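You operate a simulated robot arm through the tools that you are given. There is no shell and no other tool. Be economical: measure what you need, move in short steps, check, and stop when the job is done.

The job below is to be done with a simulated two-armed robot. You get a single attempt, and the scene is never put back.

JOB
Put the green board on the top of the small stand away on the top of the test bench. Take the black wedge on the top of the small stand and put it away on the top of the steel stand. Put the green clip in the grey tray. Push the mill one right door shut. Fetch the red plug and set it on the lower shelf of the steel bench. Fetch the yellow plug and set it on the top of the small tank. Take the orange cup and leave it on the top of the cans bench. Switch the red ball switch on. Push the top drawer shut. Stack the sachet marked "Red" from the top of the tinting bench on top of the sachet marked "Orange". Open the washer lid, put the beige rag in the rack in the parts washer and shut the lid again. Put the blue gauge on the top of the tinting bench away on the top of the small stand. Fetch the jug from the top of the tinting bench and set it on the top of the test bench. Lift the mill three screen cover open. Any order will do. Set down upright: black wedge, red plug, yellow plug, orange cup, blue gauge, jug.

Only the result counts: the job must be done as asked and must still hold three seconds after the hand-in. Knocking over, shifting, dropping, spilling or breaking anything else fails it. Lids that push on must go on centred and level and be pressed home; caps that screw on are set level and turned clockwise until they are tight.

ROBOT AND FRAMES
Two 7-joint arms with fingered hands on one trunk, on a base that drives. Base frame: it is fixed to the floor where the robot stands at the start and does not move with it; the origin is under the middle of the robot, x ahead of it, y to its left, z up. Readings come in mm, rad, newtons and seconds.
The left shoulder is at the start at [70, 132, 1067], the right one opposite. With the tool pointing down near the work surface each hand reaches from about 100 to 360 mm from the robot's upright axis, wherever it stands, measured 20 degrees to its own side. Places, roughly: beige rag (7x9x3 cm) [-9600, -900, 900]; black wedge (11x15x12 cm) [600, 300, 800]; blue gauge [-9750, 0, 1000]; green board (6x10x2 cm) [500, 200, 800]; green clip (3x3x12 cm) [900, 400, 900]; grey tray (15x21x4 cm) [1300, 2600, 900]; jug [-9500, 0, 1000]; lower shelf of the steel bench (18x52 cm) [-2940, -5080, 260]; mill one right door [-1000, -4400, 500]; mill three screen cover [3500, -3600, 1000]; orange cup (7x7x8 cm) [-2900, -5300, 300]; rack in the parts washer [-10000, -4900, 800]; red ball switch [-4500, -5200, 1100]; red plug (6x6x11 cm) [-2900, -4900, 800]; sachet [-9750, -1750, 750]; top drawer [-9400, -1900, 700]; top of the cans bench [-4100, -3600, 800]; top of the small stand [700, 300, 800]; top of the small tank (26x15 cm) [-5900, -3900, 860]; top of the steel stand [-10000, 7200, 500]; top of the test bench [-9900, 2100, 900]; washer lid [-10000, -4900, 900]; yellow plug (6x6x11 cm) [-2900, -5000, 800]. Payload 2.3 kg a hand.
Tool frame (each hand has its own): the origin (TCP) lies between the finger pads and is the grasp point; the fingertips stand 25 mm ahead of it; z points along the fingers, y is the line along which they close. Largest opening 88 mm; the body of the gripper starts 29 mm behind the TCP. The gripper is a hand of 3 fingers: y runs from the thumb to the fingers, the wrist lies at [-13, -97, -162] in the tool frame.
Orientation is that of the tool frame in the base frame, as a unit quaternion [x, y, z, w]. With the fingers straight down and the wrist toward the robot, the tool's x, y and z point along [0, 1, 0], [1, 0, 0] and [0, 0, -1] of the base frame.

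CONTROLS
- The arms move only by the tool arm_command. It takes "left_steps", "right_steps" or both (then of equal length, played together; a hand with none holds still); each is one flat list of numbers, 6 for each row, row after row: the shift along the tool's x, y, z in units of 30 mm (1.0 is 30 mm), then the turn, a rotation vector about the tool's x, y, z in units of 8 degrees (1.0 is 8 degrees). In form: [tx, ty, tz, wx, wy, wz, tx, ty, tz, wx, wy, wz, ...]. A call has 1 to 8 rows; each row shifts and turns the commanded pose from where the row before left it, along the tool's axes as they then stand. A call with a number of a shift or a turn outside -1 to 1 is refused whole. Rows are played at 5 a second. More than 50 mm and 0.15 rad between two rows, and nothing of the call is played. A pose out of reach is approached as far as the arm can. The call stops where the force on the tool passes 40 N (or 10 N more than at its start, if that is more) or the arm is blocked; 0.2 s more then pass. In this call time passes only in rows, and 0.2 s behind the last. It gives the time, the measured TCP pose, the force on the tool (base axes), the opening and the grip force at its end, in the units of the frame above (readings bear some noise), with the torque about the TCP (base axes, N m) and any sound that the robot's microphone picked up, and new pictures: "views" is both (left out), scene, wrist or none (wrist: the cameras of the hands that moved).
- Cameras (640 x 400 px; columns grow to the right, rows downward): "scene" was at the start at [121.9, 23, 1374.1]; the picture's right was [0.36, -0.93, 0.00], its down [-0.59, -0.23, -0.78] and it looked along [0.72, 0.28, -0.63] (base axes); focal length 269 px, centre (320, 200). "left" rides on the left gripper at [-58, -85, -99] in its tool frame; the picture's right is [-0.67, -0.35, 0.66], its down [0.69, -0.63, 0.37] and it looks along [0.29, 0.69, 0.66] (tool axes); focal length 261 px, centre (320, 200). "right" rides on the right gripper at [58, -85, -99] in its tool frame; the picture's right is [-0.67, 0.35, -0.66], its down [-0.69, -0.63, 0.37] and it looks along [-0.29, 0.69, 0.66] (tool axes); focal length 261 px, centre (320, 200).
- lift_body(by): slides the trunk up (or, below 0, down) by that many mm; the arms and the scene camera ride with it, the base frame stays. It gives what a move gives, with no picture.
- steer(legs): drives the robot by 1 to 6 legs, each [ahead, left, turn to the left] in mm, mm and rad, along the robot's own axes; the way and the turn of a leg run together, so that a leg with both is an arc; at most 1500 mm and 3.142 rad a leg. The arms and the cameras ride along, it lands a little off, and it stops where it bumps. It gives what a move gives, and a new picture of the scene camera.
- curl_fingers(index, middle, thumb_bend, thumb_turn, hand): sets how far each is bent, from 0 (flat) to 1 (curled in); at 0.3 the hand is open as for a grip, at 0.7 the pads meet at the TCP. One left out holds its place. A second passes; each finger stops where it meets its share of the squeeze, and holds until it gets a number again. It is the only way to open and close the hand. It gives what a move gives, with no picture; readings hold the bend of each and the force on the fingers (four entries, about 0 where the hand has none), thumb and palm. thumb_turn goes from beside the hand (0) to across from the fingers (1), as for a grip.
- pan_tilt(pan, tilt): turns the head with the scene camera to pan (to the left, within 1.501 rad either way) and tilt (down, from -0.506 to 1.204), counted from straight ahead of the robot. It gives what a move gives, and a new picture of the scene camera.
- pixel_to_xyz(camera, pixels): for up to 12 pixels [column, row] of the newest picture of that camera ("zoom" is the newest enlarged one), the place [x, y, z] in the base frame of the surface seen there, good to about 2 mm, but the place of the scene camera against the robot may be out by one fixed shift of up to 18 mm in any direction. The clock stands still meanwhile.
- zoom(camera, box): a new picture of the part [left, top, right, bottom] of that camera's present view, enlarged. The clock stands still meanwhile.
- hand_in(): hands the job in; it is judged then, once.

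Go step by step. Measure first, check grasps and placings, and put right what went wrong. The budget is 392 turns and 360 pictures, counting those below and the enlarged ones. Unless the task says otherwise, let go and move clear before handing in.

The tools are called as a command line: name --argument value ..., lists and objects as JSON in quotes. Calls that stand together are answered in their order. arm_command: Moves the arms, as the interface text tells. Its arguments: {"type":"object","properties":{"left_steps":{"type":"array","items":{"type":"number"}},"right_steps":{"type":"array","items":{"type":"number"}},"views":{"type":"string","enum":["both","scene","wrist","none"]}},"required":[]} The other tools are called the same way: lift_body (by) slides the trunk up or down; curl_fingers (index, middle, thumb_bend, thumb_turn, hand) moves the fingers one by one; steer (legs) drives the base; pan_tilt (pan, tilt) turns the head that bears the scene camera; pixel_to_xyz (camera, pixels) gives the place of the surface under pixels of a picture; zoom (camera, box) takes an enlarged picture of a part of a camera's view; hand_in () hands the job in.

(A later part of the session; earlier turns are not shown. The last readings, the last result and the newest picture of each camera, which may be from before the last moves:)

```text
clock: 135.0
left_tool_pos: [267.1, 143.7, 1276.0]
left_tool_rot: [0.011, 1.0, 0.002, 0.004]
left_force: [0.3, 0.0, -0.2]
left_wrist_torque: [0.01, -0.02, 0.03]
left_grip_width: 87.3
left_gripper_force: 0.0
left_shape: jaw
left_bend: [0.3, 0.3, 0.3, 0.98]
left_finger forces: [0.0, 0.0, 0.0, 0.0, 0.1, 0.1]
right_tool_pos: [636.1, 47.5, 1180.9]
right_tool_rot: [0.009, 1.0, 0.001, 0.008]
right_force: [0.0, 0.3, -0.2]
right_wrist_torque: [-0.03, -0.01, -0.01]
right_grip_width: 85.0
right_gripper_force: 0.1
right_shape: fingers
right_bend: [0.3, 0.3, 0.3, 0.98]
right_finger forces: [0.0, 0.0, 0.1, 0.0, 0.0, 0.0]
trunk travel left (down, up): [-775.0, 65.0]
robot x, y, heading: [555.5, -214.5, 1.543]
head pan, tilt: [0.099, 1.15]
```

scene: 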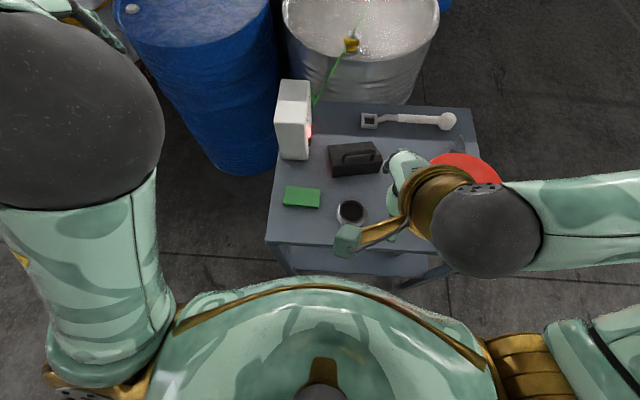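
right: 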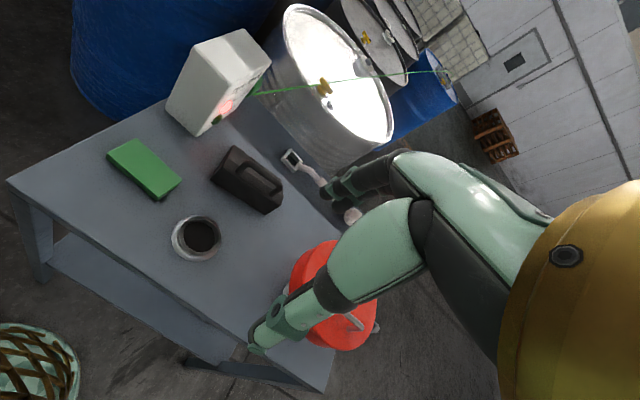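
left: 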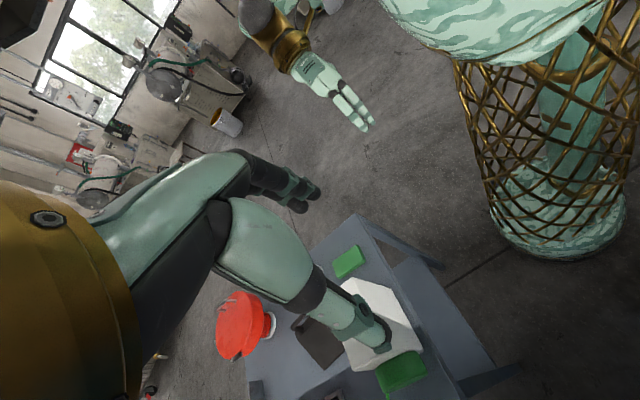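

Good vantage: board, wedge with its handle are all ahead. I close in 50 mm, fix heading, and measure with the right camera.

steer --legs '[[0, 0, 0.027], [45, 0, 0]]'

arm_command --left_steps '[0, -0.5, 0, 0, 0, 0.15]' --right_steps '[0.3, 0, 0, 0, 0, 0]' --views "both"

zoom --camera "right" --box '[90, 90, 330, 240]'

```text
clock: 136.2
left_tool_pos: [256.3, 173.4, 1279.5]
left_tool_rot: [-0.004, 1.0, 0.005, 0.005]
left_force: [-0.2, -0.2, 0.5]
left_wrist_torque: [0.04, 0.01, 0.04]
left_grip_width: 87.6
left_gripper_force: 0.1
left_shape: jaw
left_bend: [0.3, 0.3, 0.3, 0.98]
left_finger forces: [0.1, 0.0, 0.1, 0.0, 0.0, 0.0]
right_tool_pos: [628.1, 87.6, 1182.5]
right_tool_rot: [-0.005, 1.0, 0.006, 0.007]
right_force: [-0.5, 0.1, -0.3]
right_wrist_torque: [0.02, 0.01, 0.03]
right_grip_width: 85.0
right_gripper_force: 0.1
right_shape: fingers
right_bend: [0.3, 0.3, 0.3, 0.98]
right_finger forces: [0.1, 0.0, 0.0, 0.0, 0.0, 0.1]
trunk travel left (down, up): [-775.0, 65.0]
robot x, y, heading: [554.6, -168.0, 1.572]
head pan, tilt: [0.099, 1.15]
```

scene: 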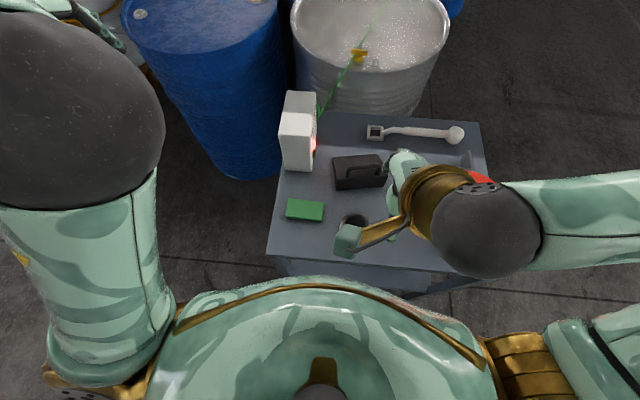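

```text
clock: 136.6
left_tool_pos: [254.5, 169.3, 1274.6]
left_tool_rot: [0.006, 1.0, 0.001, 0.008]
left_force: [-0.6, 0.1, 0.4]
left_wrist_torque: [0.0, 0.0, 0.0]
left_grip_width: 87.5
left_gripper_force: 0.1
left_shape: jaw
left_bend: [0.3, 0.3, 0.3, 0.98]
left_finger forces: [0.0, 0.1, 0.0, 0.1, 0.1, 0.0]
right_tool_pos: [615.9, 95.2, 1180.9]
right_tool_rot: [-0.005, 1.0, 0.001, 0.008]
right_force: [-0.2, 0.3, 0.0]
right_wrist_torque: [-0.01, -0.03, 0.0]
right_grip_width: 84.9
right_gripper_force: 0.1
right_shape: fingers
right_bend: [0.3, 0.3, 0.3, 0.98]
right_finger forces: [0.0, 0.1, 0.1, 0.0, 0.1, 0.0]
trunk travel left (down, up): [-775.0, 65.0]
robot x, y, heading: [550.8, -173.5, 1.567]
head pan, tilt: [0.099, 1.15]
```

scene: 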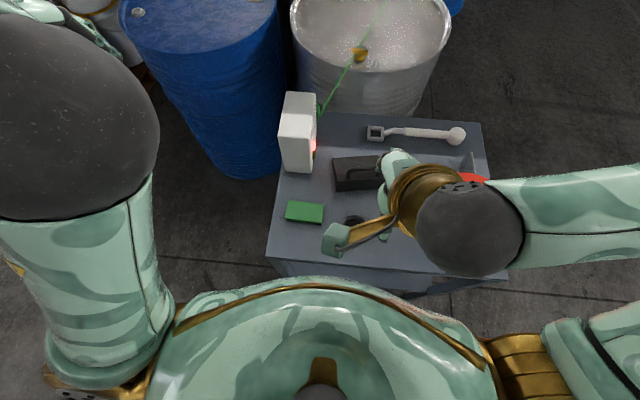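
right: 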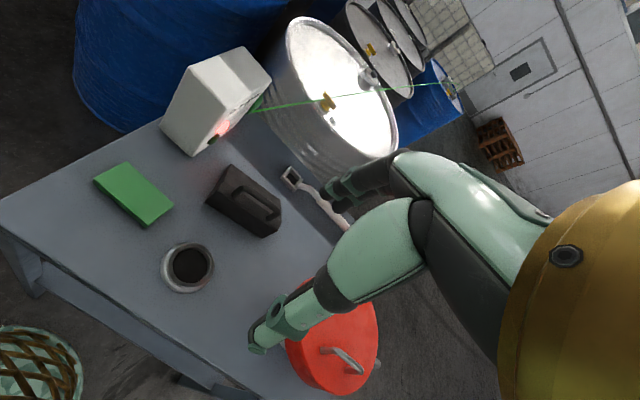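
left: 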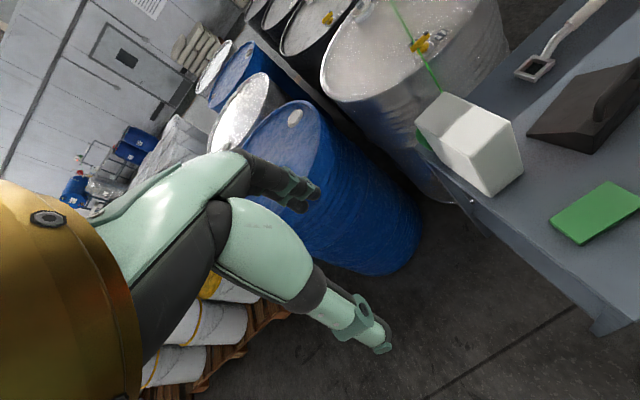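

```text
2.67 times, centred on (210, 165) of right
```

zoom: 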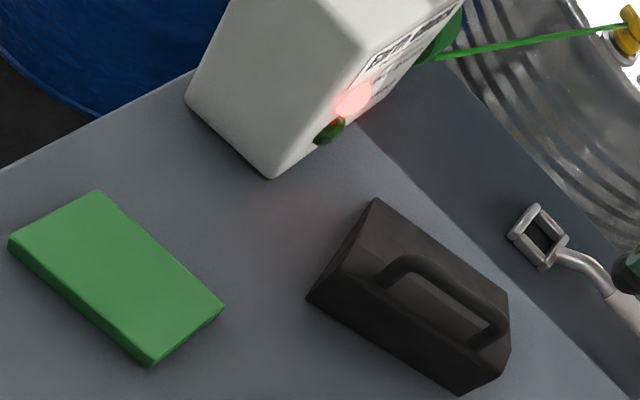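

pixel_to_xyz --camera "zoom" --pixels '[[410, 260], [455, 285], [495, 318], [388, 285], [480, 342], [430, 300], [375, 200], [310, 295], [465, 390], [505, 295], [360, 270], [508, 350]]'

pixel_to_xyz --camera "zoom" --pixels '[[12, 240], [98, 192], [222, 303], [152, 362], [115, 275], [60, 310], [260, 350]]'

```text
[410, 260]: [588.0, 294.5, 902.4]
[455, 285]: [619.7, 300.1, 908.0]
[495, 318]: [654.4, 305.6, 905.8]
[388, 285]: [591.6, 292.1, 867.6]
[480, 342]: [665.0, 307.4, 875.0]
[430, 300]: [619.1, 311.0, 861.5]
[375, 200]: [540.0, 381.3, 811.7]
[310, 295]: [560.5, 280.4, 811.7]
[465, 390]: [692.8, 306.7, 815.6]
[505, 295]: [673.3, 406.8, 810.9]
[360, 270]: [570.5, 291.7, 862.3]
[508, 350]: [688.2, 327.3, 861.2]
```

```text
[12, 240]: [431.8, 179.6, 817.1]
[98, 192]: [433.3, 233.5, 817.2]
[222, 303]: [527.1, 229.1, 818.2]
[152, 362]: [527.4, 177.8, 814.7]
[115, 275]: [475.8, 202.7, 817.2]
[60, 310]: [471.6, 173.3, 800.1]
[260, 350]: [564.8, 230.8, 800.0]
```

Board centre is (480,205), top 817; wedge handle bar centre ≈(621,300,902), turned 9.5°. I lower the trunk and bring the left hand over the board.

lift_body --by -150

arm_command --left_steps '[-0.94, 0.15, 0, 0, 0, 0, -0.94, 0.15, 0, 0, 0, 0, -0.94, 0.15, 0.5, 0, 0, 0, -0.94, 0.15, 0.5, 0, 0, 0, -0.94, 0.15, 1, 0, 0, 0, -0.94, 0.15, 1, 0, 0, 0, -0.94, 0.15, 1, 0, 0, 0, -0.94, 0.15, 1, 0, 0, 0]' --views "both"

```text
clock: 138.4
left_tool_pos: [255.0, 166.6, 1126.2]
left_tool_rot: [0.006, 1.0, 0.001, 0.007]
left_force: [0.3, -0.3, 0.8]
left_wrist_torque: [0.01, 0.02, 0.01]
left_grip_width: 87.5
left_gripper_force: 0.0
left_shape: jaw
left_bend: [0.3, 0.3, 0.3, 0.98]
left_finger forces: [0.0, 0.1, 0.0, 0.1, 0.0, 0.0]
right_tool_pos: [619.7, 93.9, 1029.8]
right_tool_rot: [-0.005, 1.0, 0.002, 0.007]
right_force: [0.7, 0.1, 0.4]
right_wrist_torque: [-0.03, 0.0, -0.02]
right_grip_width: 84.9
right_gripper_force: 0.1
right_shape: fingers
right_bend: [0.3, 0.3, 0.3, 0.98]
right_finger forces: [0.1, 0.1, 0.1, 0.0, 0.0, 0.0]
trunk travel left (down, up): [-625.0, 215.0]
robot x, y, heading: [555.8, -171.6, 1.572]
head pan, tilt: [0.099, 1.15]
```

```text
clock: 140.2
left_tool_pos: [442.3, 249.0, 978.0]
left_tool_rot: [0.005, 1.0, 0.001, 0.008]
left_force: [-0.9, -0.3, -0.8]
left_wrist_torque: [0.02, 0.03, -0.02]
left_grip_width: 87.7
left_gripper_force: 0.0
left_shape: jaw
left_bend: [0.3, 0.3, 0.3, 0.98]
left_finger forces: [0.0, 0.0, 0.1, 0.1, 0.0, 0.0]
left hand out of reach, approached as far as the arm can: row 2, 3, 4, 5
right_tool_pos: [618.8, 95.3, 1030.5]
right_tool_rot: [-0.006, 1.0, 0.002, 0.007]
right_force: [-0.5, -0.1, 1.0]
right_wrist_torque: [-0.01, -0.03, 0.01]
right_grip_width: 84.9
right_gripper_force: 0.1
right_shape: fingers
right_bend: [0.3, 0.3, 0.3, 0.98]
right_finger forces: [0.0, 0.0, 0.1, 0.1, 0.0, 0.0]
trunk travel left (down, up): [-625.0, 215.0]
robot x, y, heading: [552.6, -174.3, 1.571]
head pan, tilt: [0.099, 1.15]
```

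scene: 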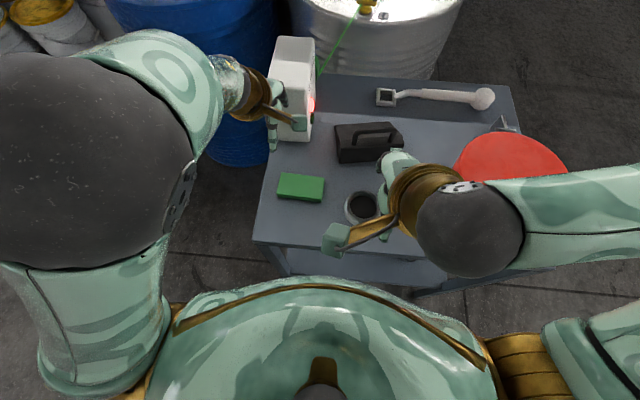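
left: 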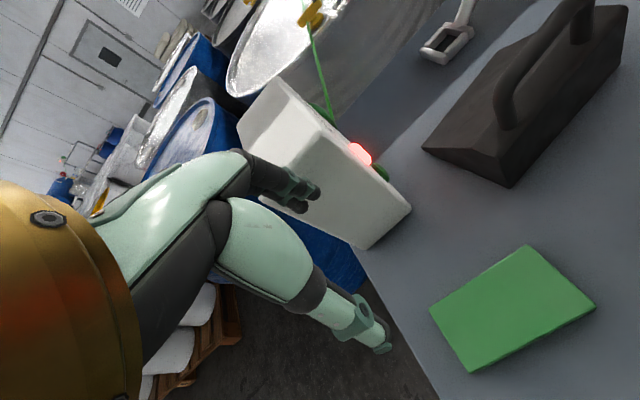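

The left hand drifted near the box (442,249,978). I pull it back in y first, then over to the board.

arm_command --left_steps '[0, -0.75, 0, 0, 0, 0, 0, -0.7, 0, 0, 0, 0, -0.65, 0, 0, 0, 0, 0, -0.62, 0, 0, 0, 0, 0, 0, 0, 1, 0, 0, 0, 0, 0, 1, 0, 0, 0]' --views "both"

```text
clock: 141.6
left_tool_pos: [478.1, 218.0, 906.5]
left_tool_rot: [0.008, 1.0, 0.001, 0.005]
left_force: [-0.1, -0.1, 0.2]
left_wrist_torque: [-0.02, -0.01, 0.03]
left_grip_width: 87.5
left_gripper_force: 0.1
left_shape: jaw
left_bend: [0.3, 0.3, 0.3, 0.98]
left_finger forces: [0.1, 0.0, 0.1, 0.1, 0.0, 0.0]
left hand out of reach, approached as far as the arm can: row 2, 3
right_tool_pos: [617.7, 95.2, 1030.1]
right_tool_rot: [-0.006, 1.0, 0.001, 0.009]
right_force: [0.1, -0.6, -0.8]
right_wrist_torque: [-0.03, 0.02, 0.01]
right_grip_width: 85.1
right_gripper_force: 0.0
right_shape: fingers
right_bend: [0.3, 0.3, 0.3, 0.98]
right_finger forces: [0.0, 0.0, 0.0, 0.0, 0.1, 0.0]
trunk travel left (down, up): [-625.0, 215.0]
robot x, y, heading: [557.6, -175.6, 1.571]
head pan, tilt: [0.099, 1.15]
```

scene: 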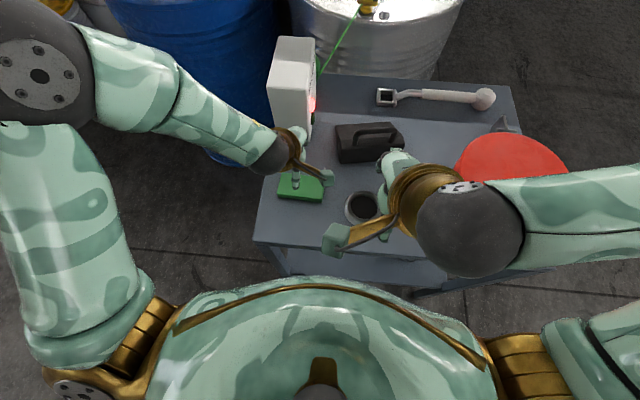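
left: 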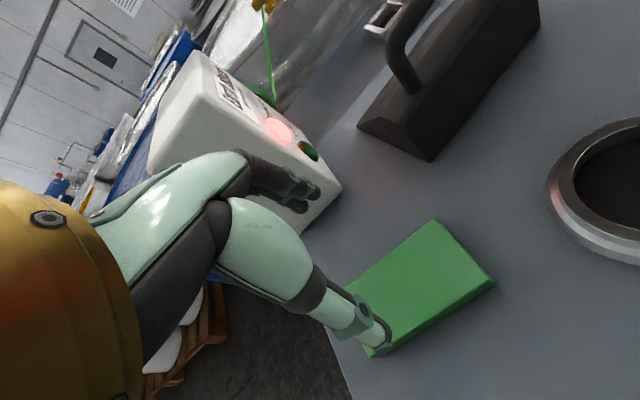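

Now at (478,218,906); I shift −13 mm in y while descending to z 830.

arm_command --left_steps '[0, 0, 0.9, 0, 0, 0, 0, -0.43, 0.8, 0, 0, 0, 0, 0, 0.7, 0, 0, 0]' --views "wrist"

```text
clock: 142.4
left_tool_pos: [479.8, 202.0, 833.8]
left_tool_rot: [0.007, 1.0, 0.001, 0.005]
left_force: [-0.5, 0.4, 0.5]
left_wrist_torque: [0.02, 0.02, -0.02]
left_grip_width: 87.8
left_gripper_force: 0.0
left_shape: jaw
left_bend: [0.3, 0.3, 0.3, 0.98]
left_finger forces: [0.0, 0.0, 0.1, 0.0, 0.1, 0.0]
right_tool_pos: [619.1, 94.0, 1030.5]
right_tool_rot: [-0.005, 1.0, 0.002, 0.006]
right_force: [0.5, -0.2, 0.9]
right_wrist_torque: [0.01, -0.04, 0.0]
right_grip_width: 84.9
right_gripper_force: 0.0
right_shape: fingers
right_bend: [0.3, 0.3, 0.3, 0.98]
right_finger forces: [0.0, 0.1, 0.0, 0.0, 0.0, 0.0]
trunk travel left (down, up): [-625.0, 215.0]
robot x, y, heading: [554.4, -170.0, 1.578]
head pan, tilt: [0.099, 1.15]
```

left: 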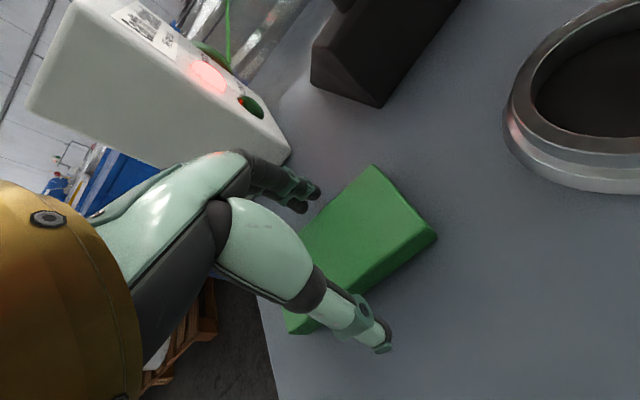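

The board is straddled. I lower 6 mm more and close.

arm_command --left_steps '[0, 0.1, 0.2, 0, 0, 0]' --views "none"

curl_fingers --hand "left" --index 0.75 --middle 0.75 --thumb_bend 0.75

arm_command --left_steps '[0, 0, -0.5, 0, 0, 0, 0, 0, -1, 0, 0, 0, 0, 0, -1, 0, 0, 0]' --views "wrist"

```text
clock: 142.8
left_tool_pos: [479.5, 204.1, 828.5]
left_tool_rot: [0.008, 1.0, 0.001, 0.006]
left_force: [0.0, 0.3, 0.6]
left_wrist_torque: [0.03, 0.0, -0.02]
left_grip_width: 87.6
left_gripper_force: 0.0
left_shape: jaw
left_bend: [0.3, 0.3, 0.3, 0.98]
left_finger forces: [0.0, 0.0, 0.1, 0.0, 0.1, 0.1]
right_tool_pos: [618.8, 94.4, 1029.8]
right_tool_rot: [-0.005, 1.0, 0.002, 0.007]
right_force: [-0.5, 0.5, -0.4]
right_wrist_torque: [-0.02, -0.03, 0.01]
right_grip_width: 85.1
right_gripper_force: 0.0
right_shape: fingers
right_bend: [0.3, 0.3, 0.3, 0.98]
right_finger forces: [0.1, 0.1, 0.0, 0.0, 0.1, 0.1]
trunk travel left (down, up): [-625.0, 215.0]
robot x, y, heading: [554.8, -172.4, 1.572]
head pan, tilt: [0.099, 1.15]
```

```text
clock: 143.8
left_tool_pos: [479.5, 203.7, 828.3]
left_tool_rot: [0.007, 1.0, 0.003, 0.005]
left_force: [1.0, 1.5, 3.0]
left_wrist_torque: [0.11, -0.01, -0.01]
left_grip_width: 48.0
left_gripper_force: 17.8
left_shape: fingers
left_bend: [0.49, 0.5, 0.48, 0.96]
left_finger forces: [9.2, 9.2, 0.0, 0.1, 16.5, 0.0]
right_tool_pos: [618.6, 93.4, 1031.0]
right_tool_rot: [-0.005, 1.0, 0.002, 0.007]
right_force: [-0.3, -0.4, -0.8]
right_wrist_torque: [0.0, 0.02, -0.02]
right_grip_width: 85.0
right_gripper_force: 0.1
right_shape: fingers
right_bend: [0.3, 0.3, 0.3, 0.98]
right_finger forces: [0.1, 0.0, 0.0, 0.0, 0.0, 0.0]
trunk travel left (down, up): [-625.0, 215.0]
robot x, y, heading: [553.5, -171.1, 1.577]
head pan, tilt: [0.099, 1.15]
```

```text
clock: 144.6
left_tool_pos: [478.0, 203.3, 905.2]
left_tool_rot: [0.007, 1.0, 0.001, 0.006]
left_force: [-0.6, -0.6, -0.7]
left_wrist_torque: [0.02, 0.02, 0.05]
left_grip_width: 47.8
left_gripper_force: 16.5
left_shape: fingers
left_bend: [0.49, 0.51, 0.47, 0.96]
left_finger forces: [8.4, 8.0, 0.0, 0.1, 16.3, 0.0]
right_tool_pos: [618.5, 94.2, 1030.4]
right_tool_rot: [-0.006, 1.0, 0.002, 0.007]
right_force: [-0.4, -0.6, 0.9]
right_wrist_torque: [-0.03, 0.01, 0.0]
right_grip_width: 85.2
right_gripper_force: 0.1
right_shape: fingers
right_bend: [0.3, 0.3, 0.3, 0.98]
right_finger forces: [0.0, 0.1, 0.1, 0.0, 0.0, 0.0]
trunk travel left (down, up): [-625.0, 215.0]
robot x, y, heading: [556.7, -169.3, 1.568]
head pan, tilt: [0.099, 1.15]
```

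left: 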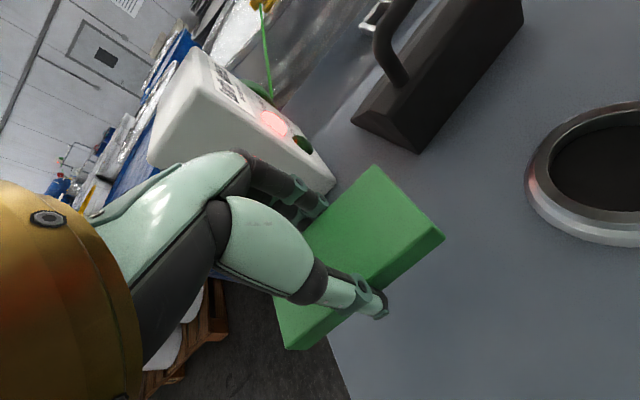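

The board is held. I lift it clear, and swing the right hand toward the wedge handle, yawed 9.5°.

arm_command --left_steps '[0, 0, -1, 0, 0, 0, 0.3, 0, -1, 0, 0, 0, 0.3, 0, -1, 0, 0, 0, 0.3, 0, -1, 0, 0, 0, 0.3, 0, 0, 0, 0, 0, 0.3, 0, 0, 0, 0, 0, 0, 0, 0, 0, 0, 0, 0, 0, 0, 0, 0, 0]' --right_steps '[0, 0, 0, 0, 0, -0.6, 0, 0, 0, 0, 0, -0.59, -0.18, 1, 0, 0, 0, 0, -0.18, 1, 0, 0, 0, 0, -0.18, 1, 0, 0, 0, 0, -0.18, 1, 0, 0, 0, 0, -0.18, 1, 0, 0, 0, 0, -0.18, 1, 0, 0, 0, 0]' --views "both"

```text
clock: 146.4
left_tool_pos: [431.8, 206.2, 1022.7]
left_tool_rot: [0.007, 1.0, 0.001, 0.005]
left_force: [0.4, 0.9, -1.1]
left_wrist_torque: [0.03, -0.02, 0.02]
left_grip_width: 47.6
left_gripper_force: 16.0
left_shape: fingers
left_bend: [0.5, 0.51, 0.47, 0.96]
left_finger forces: [8.5, 8.0, 0.0, 0.1, 16.3, 0.2]
right_tool_pos: [616.8, 278.7, 1030.2]
right_tool_rot: [-0.089, 0.996, 0.001, 0.008]
right_force: [-0.3, 0.9, 0.1]
right_wrist_torque: [-0.01, -0.01, -0.02]
right_grip_width: 84.7
right_gripper_force: 0.0
right_shape: fingers
right_bend: [0.3, 0.3, 0.3, 0.98]
right_finger forces: [0.0, 0.0, 0.2, 0.1, 0.0, 0.0]
trunk travel left (down, up): [-625.0, 215.0]
robot x, y, heading: [555.1, -170.4, 1.573]
head pan, tilt: [0.099, 1.15]
```

scene: 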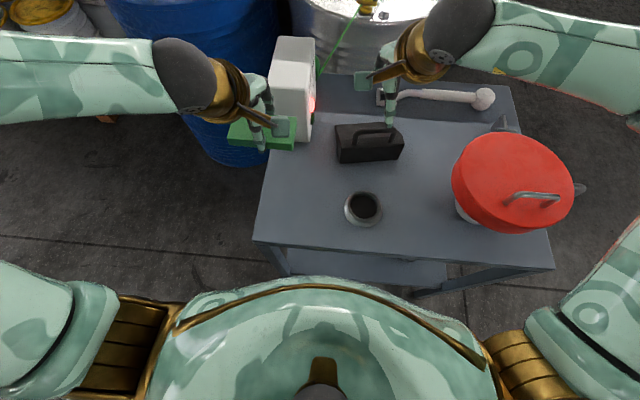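
right: 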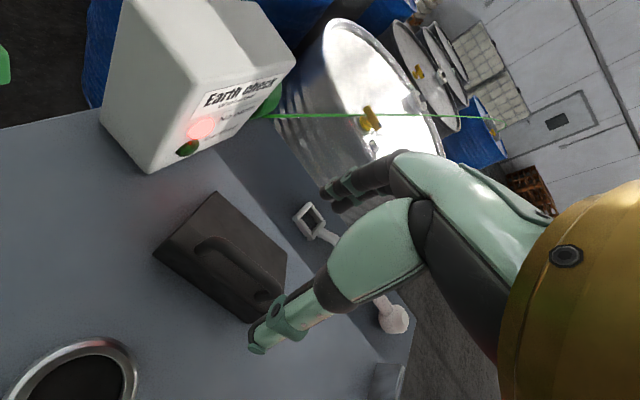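
left: 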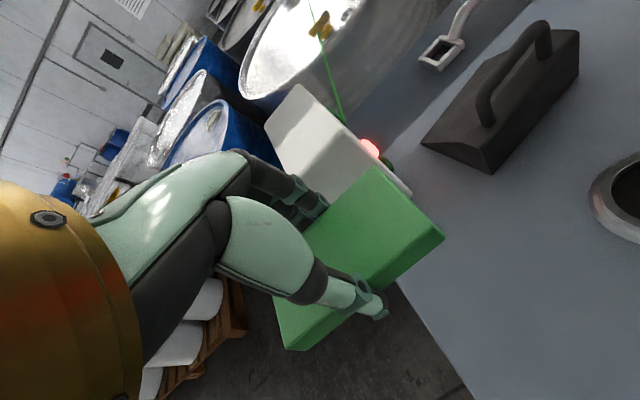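

I re-measure the handle from the right camera for a precise approach.

pixel_to_xyz --camera "right" --pixels '[[205, 243], [222, 255], [240, 268], [258, 284], [250, 262], [240, 290]]'

zoom --camera "right" --box '[140, 180, 320, 340]'

```text
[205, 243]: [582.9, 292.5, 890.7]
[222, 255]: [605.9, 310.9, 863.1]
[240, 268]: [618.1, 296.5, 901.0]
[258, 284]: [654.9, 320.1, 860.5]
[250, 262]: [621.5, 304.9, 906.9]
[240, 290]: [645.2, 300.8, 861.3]
```

```text
2.50 times, centred on (230, 260) of right
```

zoom: 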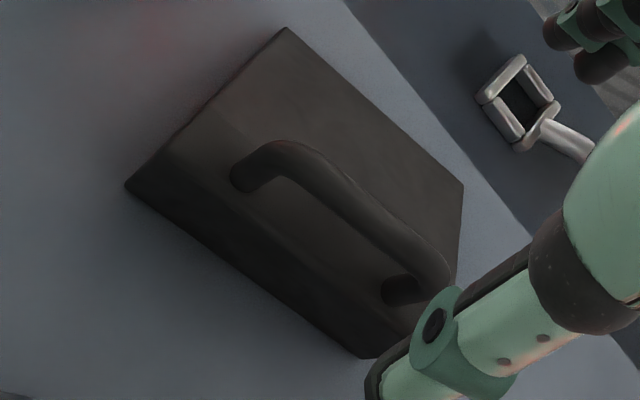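

Bar centre ≈(621,302,900), ridge top at 861. I go above it, then down to z≈896.

arm_command --right_steps '[-0.26, 0.73, 0, 0, 0, 0, 0, 0, 1, 0, 0, 0, 0, 0, 1, 0, 0, 0, 0, 0, 1, 0, 0, 0, 0, 0, 0.95, 0, 0, 0, 0, 0, 0.5, 0, 0, 0]' --views "wrist"

zoom --camera "scene" --box '[310, 40, 470, 180]'

```text
clock: 147.8
left_tool_pos: [431.1, 206.2, 1023.7]
left_tool_rot: [0.007, 1.0, 0.003, 0.004]
left_force: [0.4, -0.2, -1.0]
left_wrist_torque: [0.0, -0.03, -0.02]
left_grip_width: 47.8
left_gripper_force: 16.6
left_shape: fingers
left_bend: [0.5, 0.51, 0.47, 0.96]
left_finger forces: [8.5, 8.0, 0.0, 0.0, 16.3, 0.0]
right_tool_pos: [624.1, 302.4, 899.4]
right_tool_rot: [-0.089, 0.996, 0.001, 0.007]
right_force: [0.4, -0.7, -0.5]
right_wrist_torque: [0.01, 0.03, 0.01]
right_grip_width: 84.8
right_gripper_force: 0.1
right_shape: fingers
right_bend: [0.3, 0.3, 0.3, 0.98]
right_finger forces: [0.1, 0.1, 0.0, 0.1, 0.0, 0.1]
trunk travel left (down, up): [-625.0, 215.0]
robot x, y, heading: [554.2, -169.5, 1.572]
head pan, tilt: [0.099, 1.15]
```

right: 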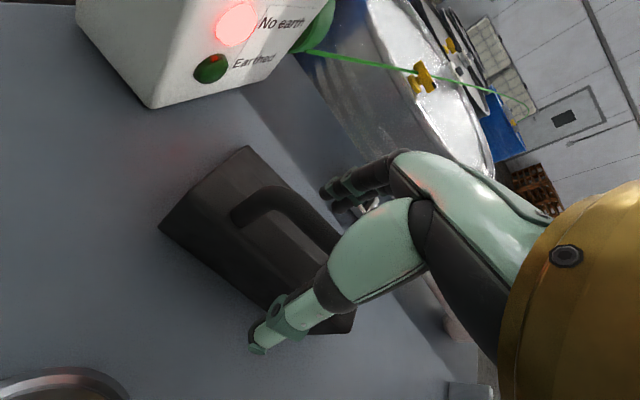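

```text
2.86 times, centred on (390, 110) of scene
```

zoom: 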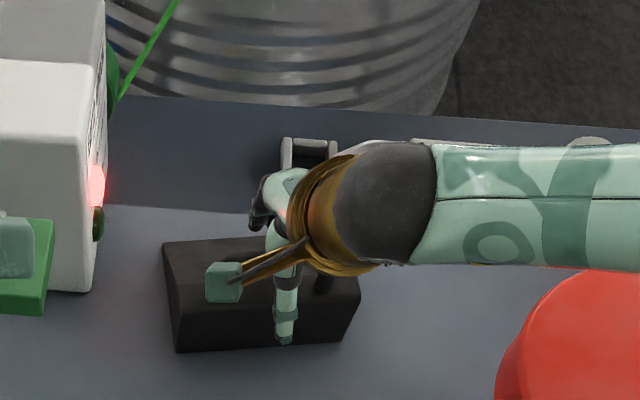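

Positioned across the bar; I close the hand on it and lift.

curl_fingers --hand "right" --index 0.85 --middle 0.85 --thumb_bend 0.85

arm_command --right_steps '[0, 0, -0.5, 0, 0, 0, 0, 0, -1, 0, 0, 0, 0, 0, -1, 0, 0, 0]' --views "both"

```text
clock: 148.8
left_tool_pos: [432.4, 206.4, 1022.6]
left_tool_rot: [0.006, 1.0, 0.001, 0.004]
left_force: [-1.2, 0.1, -0.7]
left_wrist_torque: [0.02, 0.01, 0.01]
left_grip_width: 47.9
left_gripper_force: 16.0
left_shape: fingers
left_bend: [0.5, 0.51, 0.47, 0.96]
left_finger forces: [8.4, 8.1, 0.0, 0.0, 16.3, 0.1]
right_tool_pos: [624.3, 303.3, 899.8]
right_tool_rot: [-0.089, 0.996, 0.002, 0.008]
right_force: [-0.6, 0.2, -4.7]
right_wrist_torque: [0.02, -0.02, 0.0]
right_grip_width: 0.2
right_gripper_force: 1.9
right_shape: fingers
right_bend: [0.76, 0.84, 0.77, 0.97]
right_finger forces: [0.0, 3.9, 0.0, 0.0, 0.0, 0.1]
trunk travel left (down, up): [-625.0, 215.0]
robot x, y, heading: [553.4, -172.8, 1.572]
head pan, tilt: [0.099, 1.15]
```

```text
clock: 149.6
left_tool_pos: [430.9, 204.5, 1023.7]
left_tool_rot: [0.007, 1.0, 0.002, 0.004]
left_force: [-0.1, -0.4, -0.5]
left_wrist_torque: [-0.02, 0.0, -0.01]
left_grip_width: 47.6
left_gripper_force: 15.8
left_shape: fingers
left_bend: [0.5, 0.51, 0.47, 0.96]
left_finger forces: [8.5, 7.9, 0.1, 0.1, 16.3, 0.0]
right_tool_pos: [623.7, 298.0, 976.8]
right_tool_rot: [-0.089, 0.996, 0.001, 0.008]
right_force: [-0.5, -0.1, -5.2]
right_wrist_torque: [0.03, 0.06, -0.02]
right_grip_width: 0.1
right_gripper_force: 1.7
right_shape: fingers
right_bend: [0.78, 0.84, 0.77, 0.96]
right_finger forces: [0.0, 4.8, 0.1, 0.0, 0.0, 0.0]
trunk travel left (down, up): [-625.0, 215.0]
robot x, y, heading: [556.6, -174.0, 1.573]
head pan, tilt: [0.099, 1.15]
```

scene: 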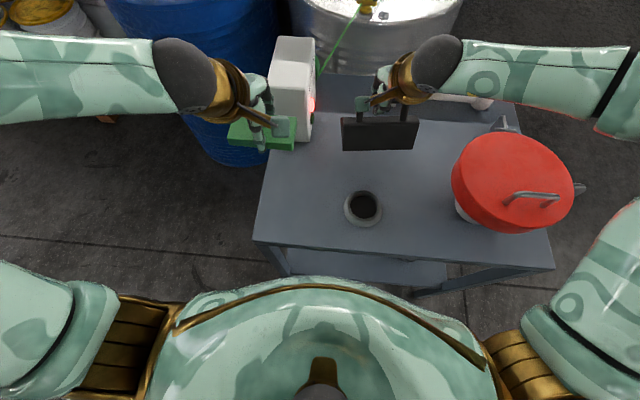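
right: 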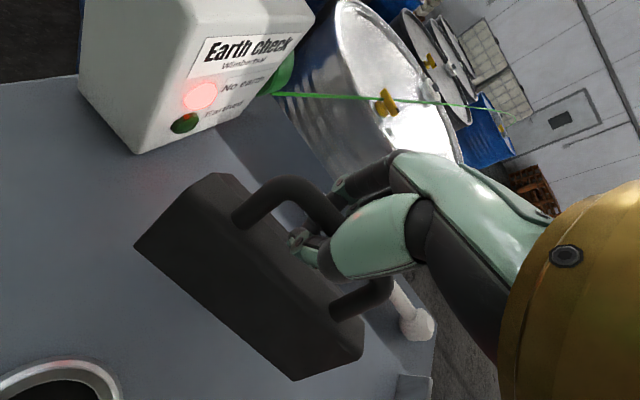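

The fingers are caged under the handle and the wedge hangs safely. I raise the trunk, draw the hand in and back away, turning to face −x to look at the route.

lift_body --by 180

arm_command --right_steps '[0.17, -1, 0, 0, 0, 0, 0.17, -1, 0, 0, 0, 0, 0, -1, 0, 0, 0, 0, 0, -1, 0, 0, 0, 0]' --views "none"

steer --legs '[[-500, 0, 0], [0, 0, 1.57]]'

pan_tilt --pan 0.0 --tilt 0.25

```text
clock: 151.6
left_tool_pos: [431.7, 207.3, 1202.8]
left_tool_rot: [0.007, 1.0, 0.001, 0.005]
left_force: [-0.6, 0.2, -1.1]
left_wrist_torque: [-0.02, 0.0, 0.0]
left_grip_width: 47.5
left_gripper_force: 16.1
left_shape: fingers
left_bend: [0.5, 0.51, 0.47, 0.96]
left_finger forces: [8.5, 8.0, 0.1, 0.0, 16.2, 0.0]
right_tool_pos: [623.1, 299.0, 1156.3]
right_tool_rot: [-0.088, 0.996, 0.0, 0.007]
right_force: [-0.4, -0.6, -6.1]
right_wrist_torque: [-0.01, 0.05, -0.01]
right_grip_width: 0.0
right_gripper_force: 2.5
right_shape: fingers
right_bend: [0.79, 0.84, 0.78, 0.96]
right_finger forces: [0.0, 5.1, 0.0, 0.0, 0.1, 0.1]
trunk travel left (down, up): [-805.0, 35.0]
robot x, y, heading: [554.5, -172.2, 1.575]
head pan, tilt: [0.099, 1.15]
```

```text
clock: 152.6
left_tool_pos: [432.5, 205.2, 1204.5]
left_tool_rot: [0.006, 1.0, 0.002, 0.004]
left_force: [0.1, 0.6, -0.5]
left_wrist_torque: [0.03, 0.02, 0.02]
left_grip_width: 47.7
left_gripper_force: 16.4
left_shape: fingers
left_bend: [0.5, 0.51, 0.47, 0.96]
left_finger forces: [8.4, 7.9, 0.0, 0.1, 16.3, 0.1]
right_tool_pos: [635.9, 179.1, 1157.4]
right_tool_rot: [-0.089, 0.996, 0.001, 0.007]
right_force: [-0.2, -0.8, -5.3]
right_wrist_torque: [-0.05, 0.05, 0.0]
right_grip_width: 0.0
right_gripper_force: 2.5
right_shape: fingers
right_bend: [0.79, 0.84, 0.78, 0.96]
right_finger forces: [0.0, 5.3, 0.1, 0.0, 0.1, 0.0]
trunk travel left (down, up): [-805.0, 35.0]
robot x, y, heading: [555.1, -170.8, 1.575]
head pan, tilt: [0.099, 1.15]
```

```text
clock: 159.5
left_tool_pos: [178.7, -809.4, 1203.9]
left_tool_rot: [0.71, -0.704, -0.005, -0.002]
left_force: [0.6, -0.3, -0.7]
left_wrist_torque: [0.03, 0.0, 0.03]
left_grip_width: 47.5
left_gripper_force: 16.0
left_shape: fingers
left_bend: [0.5, 0.51, 0.47, 0.96]
left_finger forces: [8.2, 7.9, 0.1, 0.0, 16.0, 0.1]
right_tool_pos: [198.9, -606.1, 1155.7]
right_tool_rot: [0.774, -0.633, -0.005, -0.004]
right_force: [-0.6, 0.8, -5.2]
right_wrist_torque: [-0.07, -0.05, 0.02]
right_grip_width: 0.0
right_gripper_force: 2.5
right_shape: fingers
right_bend: [0.79, 0.84, 0.78, 0.96]
right_finger forces: [0.0, 5.7, 0.0, 0.0, 0.0, 0.0]
trunk travel left (down, up): [-805.0, 35.0]
robot x, y, heading: [552.9, -679.7, -3.114]
head pan, tilt: [0.099, 1.15]
```

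scene: 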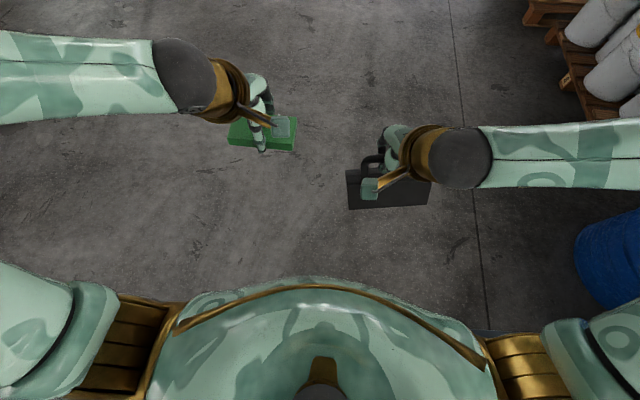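

```text
clock: 160.7
left_tool_pos: [179.6, -810.0, 1203.3]
left_tool_rot: [0.711, -0.703, -0.004, -0.002]
left_force: [-0.1, 0.6, -0.3]
left_wrist_torque: [-0.03, 0.03, -0.02]
left_grip_width: 47.7
left_gripper_force: 16.3
left_shape: fingers
left_bend: [0.5, 0.51, 0.47, 0.96]
left_finger forces: [8.1, 7.8, 0.0, 0.0, 15.9, 0.0]
right_tool_pos: [199.9, -605.1, 1155.0]
right_tool_rot: [0.774, -0.633, -0.007, -0.005]
right_force: [0.2, 0.2, -5.8]
right_wrist_torque: [-0.02, -0.05, -0.02]
right_grip_width: 0.0
right_gripper_force: 2.6
right_shape: fingers
right_bend: [0.79, 0.84, 0.78, 0.96]
right_finger forces: [0.1, 5.6, 0.0, 0.1, 0.0, 0.0]
trunk travel left (down, up): [-805.0, 35.0]
robot x, y, heading: [554.5, -679.4, -3.121]
head pan, tilt: [0.0, 0.25]
```

scene: 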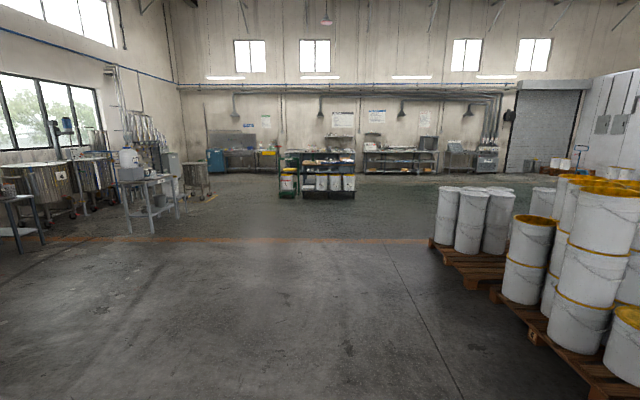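

The floor ahead is clear; the benches line the far wall. I measure the key furniture and pallets.

pixel_to_xyz --camera "scene" --pixels '[[318, 193], [288, 190], [355, 180], [400, 170], [480, 165], [235, 165], [435, 240], [200, 185], [150, 225], [500, 295], [545, 150], [590, 395]]'

zoom --camera "scene" --box '[180, 90, 520, 210]'

```text
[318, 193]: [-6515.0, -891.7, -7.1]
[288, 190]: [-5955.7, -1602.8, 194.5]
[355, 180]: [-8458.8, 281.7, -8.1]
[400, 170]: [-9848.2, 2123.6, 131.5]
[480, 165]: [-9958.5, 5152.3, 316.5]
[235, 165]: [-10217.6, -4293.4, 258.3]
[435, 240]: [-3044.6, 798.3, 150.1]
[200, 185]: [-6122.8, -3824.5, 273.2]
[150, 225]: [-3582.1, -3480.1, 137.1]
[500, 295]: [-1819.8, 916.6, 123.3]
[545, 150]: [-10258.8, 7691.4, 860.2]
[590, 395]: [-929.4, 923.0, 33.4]
```

```text
1.88 times, centred on (350, 150) of scene
```

zoom: 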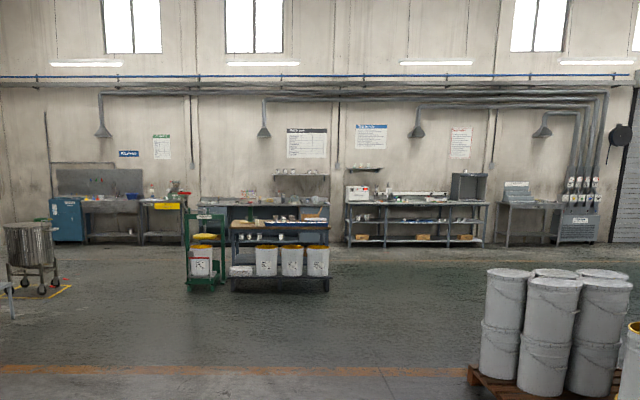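

Pallets sit at y≥800; a mid bench at x≈−6500, y −1700…0. I drive along y≈−150 past the pallets then diagonally toward the test bench.

steer --legs '[[0, 0, -0.024], [1450, -170, 0], [1450, -170, 0], [1450, -170, 0], [1000, -1100, 0], [1000, -1100, 0]]'

```text
clock: 195.9
left_tool_pos: [-6276.2, 1741.5, 1204.8]
left_tool_rot: [0.718, -0.696, -0.004, -0.001]
left_force: [0.0, 0.1, -0.2]
left_wrist_torque: [-0.01, 0.01, 0.01]
left_grip_width: 47.5
left_gripper_force: 16.5
left_shape: fingers
left_bend: [0.5, 0.51, 0.47, 0.96]
left_finger forces: [8.3, 7.8, 0.0, 0.0, 16.1, 0.0]
right_tool_pos: [-6259.9, 1944.4, 1157.3]
right_tool_rot: [0.782, -0.623, -0.006, -0.005]
right_force: [0.1, 0.1, -5.5]
right_wrist_torque: [-0.07, -0.02, 0.02]
right_grip_width: 0.0
right_gripper_force: 3.1
right_shape: fingers
right_bend: [0.79, 0.84, 0.78, 0.96]
right_finger forces: [0.1, 5.8, 0.0, 0.0, 0.0, 0.0]
trunk travel left (down, up): [-805.0, 35.0]
robot x, y, heading: [-5905.4, 1880.0, -3.095]
head pan, tilt: [0.0, 0.25]
```

scene: 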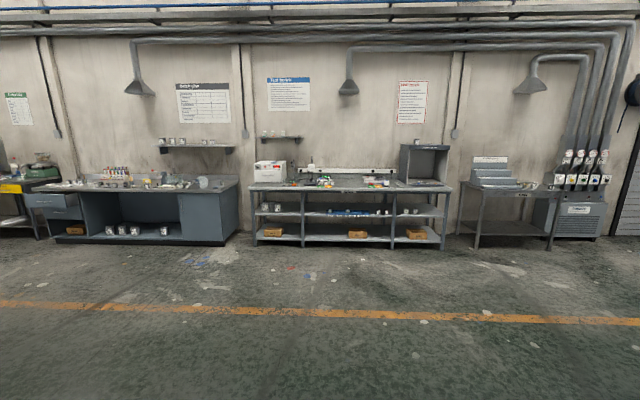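

Test bench is straight ahead (250–450,185). I zoom for details and measure its front edge.

zoom --camera "scene" --box '[180, 120, 480, 290]'

pixel_to_xyz --camera "scene" --pixels '[[250, 187], [440, 188], [350, 187], [255, 244], [440, 248], [350, 180], [340, 166], [200, 260], [300, 270], [300, 180]]'

```text
2.13 times, centred on (330, 205) of scene
```

zoom: 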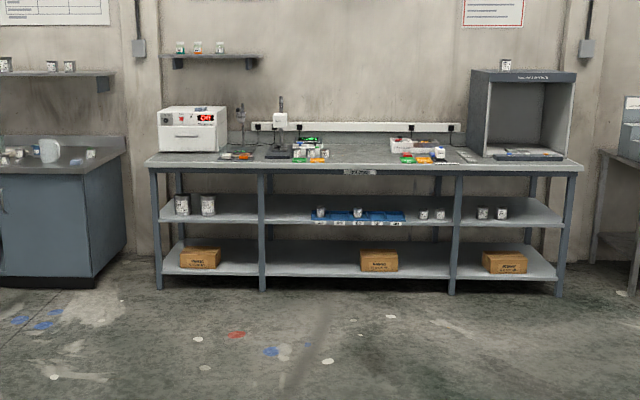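

```text
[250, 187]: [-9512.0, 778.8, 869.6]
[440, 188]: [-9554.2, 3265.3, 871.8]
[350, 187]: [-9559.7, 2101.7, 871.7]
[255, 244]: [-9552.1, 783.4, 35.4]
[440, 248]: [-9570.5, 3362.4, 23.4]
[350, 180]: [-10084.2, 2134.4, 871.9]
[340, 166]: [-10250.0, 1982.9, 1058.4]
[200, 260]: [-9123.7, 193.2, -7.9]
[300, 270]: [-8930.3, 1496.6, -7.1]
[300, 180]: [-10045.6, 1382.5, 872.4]
```

The bench top is at ≈880 with free room near y≈2080. I square up and drive to it.

steer --legs '[[0, 0, -0.046], [1450, -150, 0], [1450, -150, 0], [280, 0, 0]]'

pan_tilt --pan 0.1 --tilt 0.8

```text
clock: 212.2
left_tool_pos: [-9507.2, 2046.0, 1204.4]
left_tool_rot: [-0.704, 0.711, 0.005, 0.001]
left_force: [0.2, -0.6, -0.4]
left_wrist_torque: [-0.01, -0.02, 0.02]
left_grip_width: 47.3
left_gripper_force: 16.1
left_shape: fingers
left_bend: [0.5, 0.51, 0.47, 0.96]
left_finger forces: [8.2, 7.8, 0.0, 0.1, 16.1, 0.1]
right_tool_pos: [-9481.7, 2250.2, 1157.5]
right_tool_rot: [0.768, -0.641, -0.006, -0.004]
right_force: [1.8, 0.3, -5.0]
right_wrist_torque: [-0.03, 0.01, -0.02]
right_grip_width: 0.0
right_gripper_force: 2.8
right_shape: fingers
right_bend: [0.79, 0.84, 0.78, 0.96]
right_finger forces: [0.0, 5.7, 0.0, 0.0, 0.0, 0.0]
trunk travel left (down, up): [-805.0, 35.0]
robot x, y, heading: [-9129.9, 2167.2, -3.137]
head pan, tilt: [0.0, 0.25]
```

scene: 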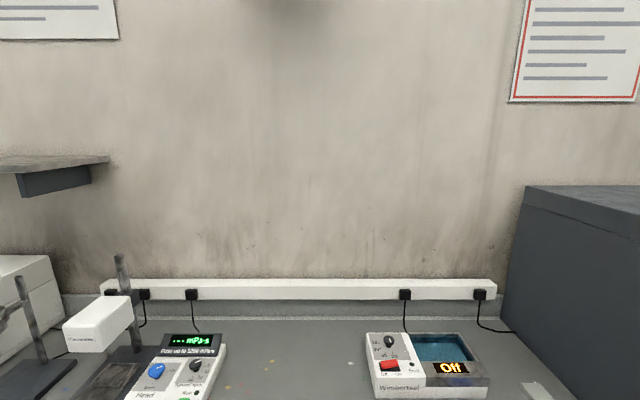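

```text
clock: 213.2
left_tool_pos: [-9509.6, 2046.0, 1203.3]
left_tool_rot: [-0.703, 0.711, 0.004, 0.002]
left_force: [0.2, 0.3, -0.4]
left_wrist_torque: [-0.02, 0.02, -0.03]
left_grip_width: 47.6
left_gripper_force: 16.2
left_shape: fingers
left_bend: [0.5, 0.51, 0.47, 0.96]
left_finger forces: [8.2, 7.7, 0.1, 0.0, 15.9, 0.1]
right_tool_pos: [-9486.4, 2249.2, 1156.0]
right_tool_rot: [0.769, -0.64, -0.007, -0.004]
right_force: [-0.7, 0.3, -5.6]
right_wrist_torque: [-0.04, -0.01, 0.0]
right_grip_width: 0.2
right_gripper_force: 2.7
right_shape: fingers
right_bend: [0.79, 0.84, 0.78, 0.96]
right_finger forces: [0.0, 5.8, 0.0, 0.1, 0.1, 0.0]
trunk travel left (down, up): [-805.0, 35.0]
robot x, y, heading: [-9133.8, 2168.8, -3.139]
head pan, tilt: [0.099, 0.799]
```

scene: 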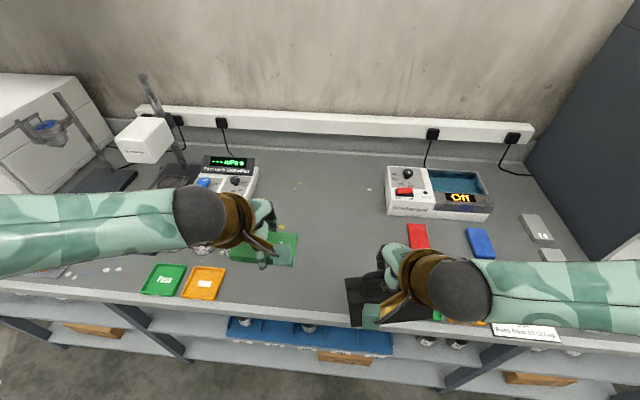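

There is free bench top around (320,260). I measure that zone and its neighbours.

pixel_to_xyz --camera "scene" --pixels '[[310, 290], [330, 240], [320, 200], [222, 270], [210, 295], [408, 235], [388, 208], [257, 190], [330, 307], [300, 200], [370, 240], [432, 318]]'

arm_command --left_steps '[-0.3, 0, 0, 0, 0, 0]' --views "wrist"

```text
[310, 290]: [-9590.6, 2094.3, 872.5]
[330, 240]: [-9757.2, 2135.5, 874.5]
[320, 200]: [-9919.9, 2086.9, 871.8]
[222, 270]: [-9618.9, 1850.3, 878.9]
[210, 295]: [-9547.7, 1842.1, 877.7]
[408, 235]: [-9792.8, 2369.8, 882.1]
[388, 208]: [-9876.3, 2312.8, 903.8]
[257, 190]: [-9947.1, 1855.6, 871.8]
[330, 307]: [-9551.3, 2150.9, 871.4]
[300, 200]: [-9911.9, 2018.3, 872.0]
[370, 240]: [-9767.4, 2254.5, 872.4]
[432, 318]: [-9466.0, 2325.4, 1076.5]
```

```text
clock: 213.6
left_tool_pos: [-9507.9, 2056.0, 1205.6]
left_tool_rot: [-0.703, 0.711, 0.004, 0.002]
left_force: [0.7, 0.6, -0.6]
left_wrist_torque: [0.0, 0.0, -0.02]
left_grip_width: 47.7
left_gripper_force: 16.1
left_shape: fingers
left_bend: [0.5, 0.51, 0.47, 0.96]
left_finger forces: [8.2, 7.7, 0.1, 0.1, 16.0, 0.0]
right_tool_pos: [-9484.2, 2251.3, 1156.6]
right_tool_rot: [0.768, -0.64, -0.005, -0.003]
right_force: [0.2, 0.3, -5.8]
right_wrist_torque: [-0.06, 0.03, 0.01]
right_grip_width: 0.1
right_gripper_force: 3.0
right_shape: fingers
right_bend: [0.79, 0.84, 0.78, 0.96]
right_finger forces: [0.0, 5.8, 0.1, 0.0, 0.0, 0.0]
trunk travel left (down, up): [-805.0, 35.0]
robot x, y, heading: [-9134.4, 2171.3, -3.134]
head pan, tilt: [0.099, 0.799]
```

left: 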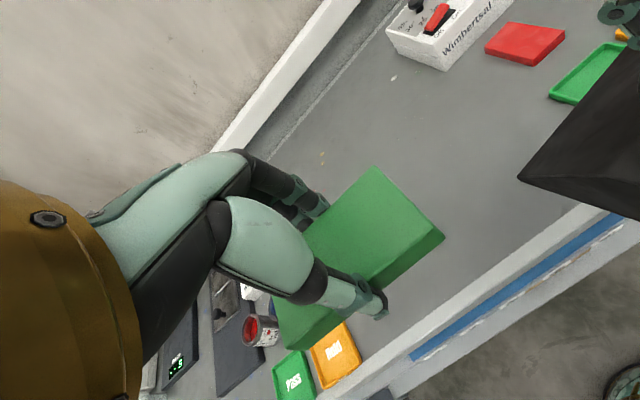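

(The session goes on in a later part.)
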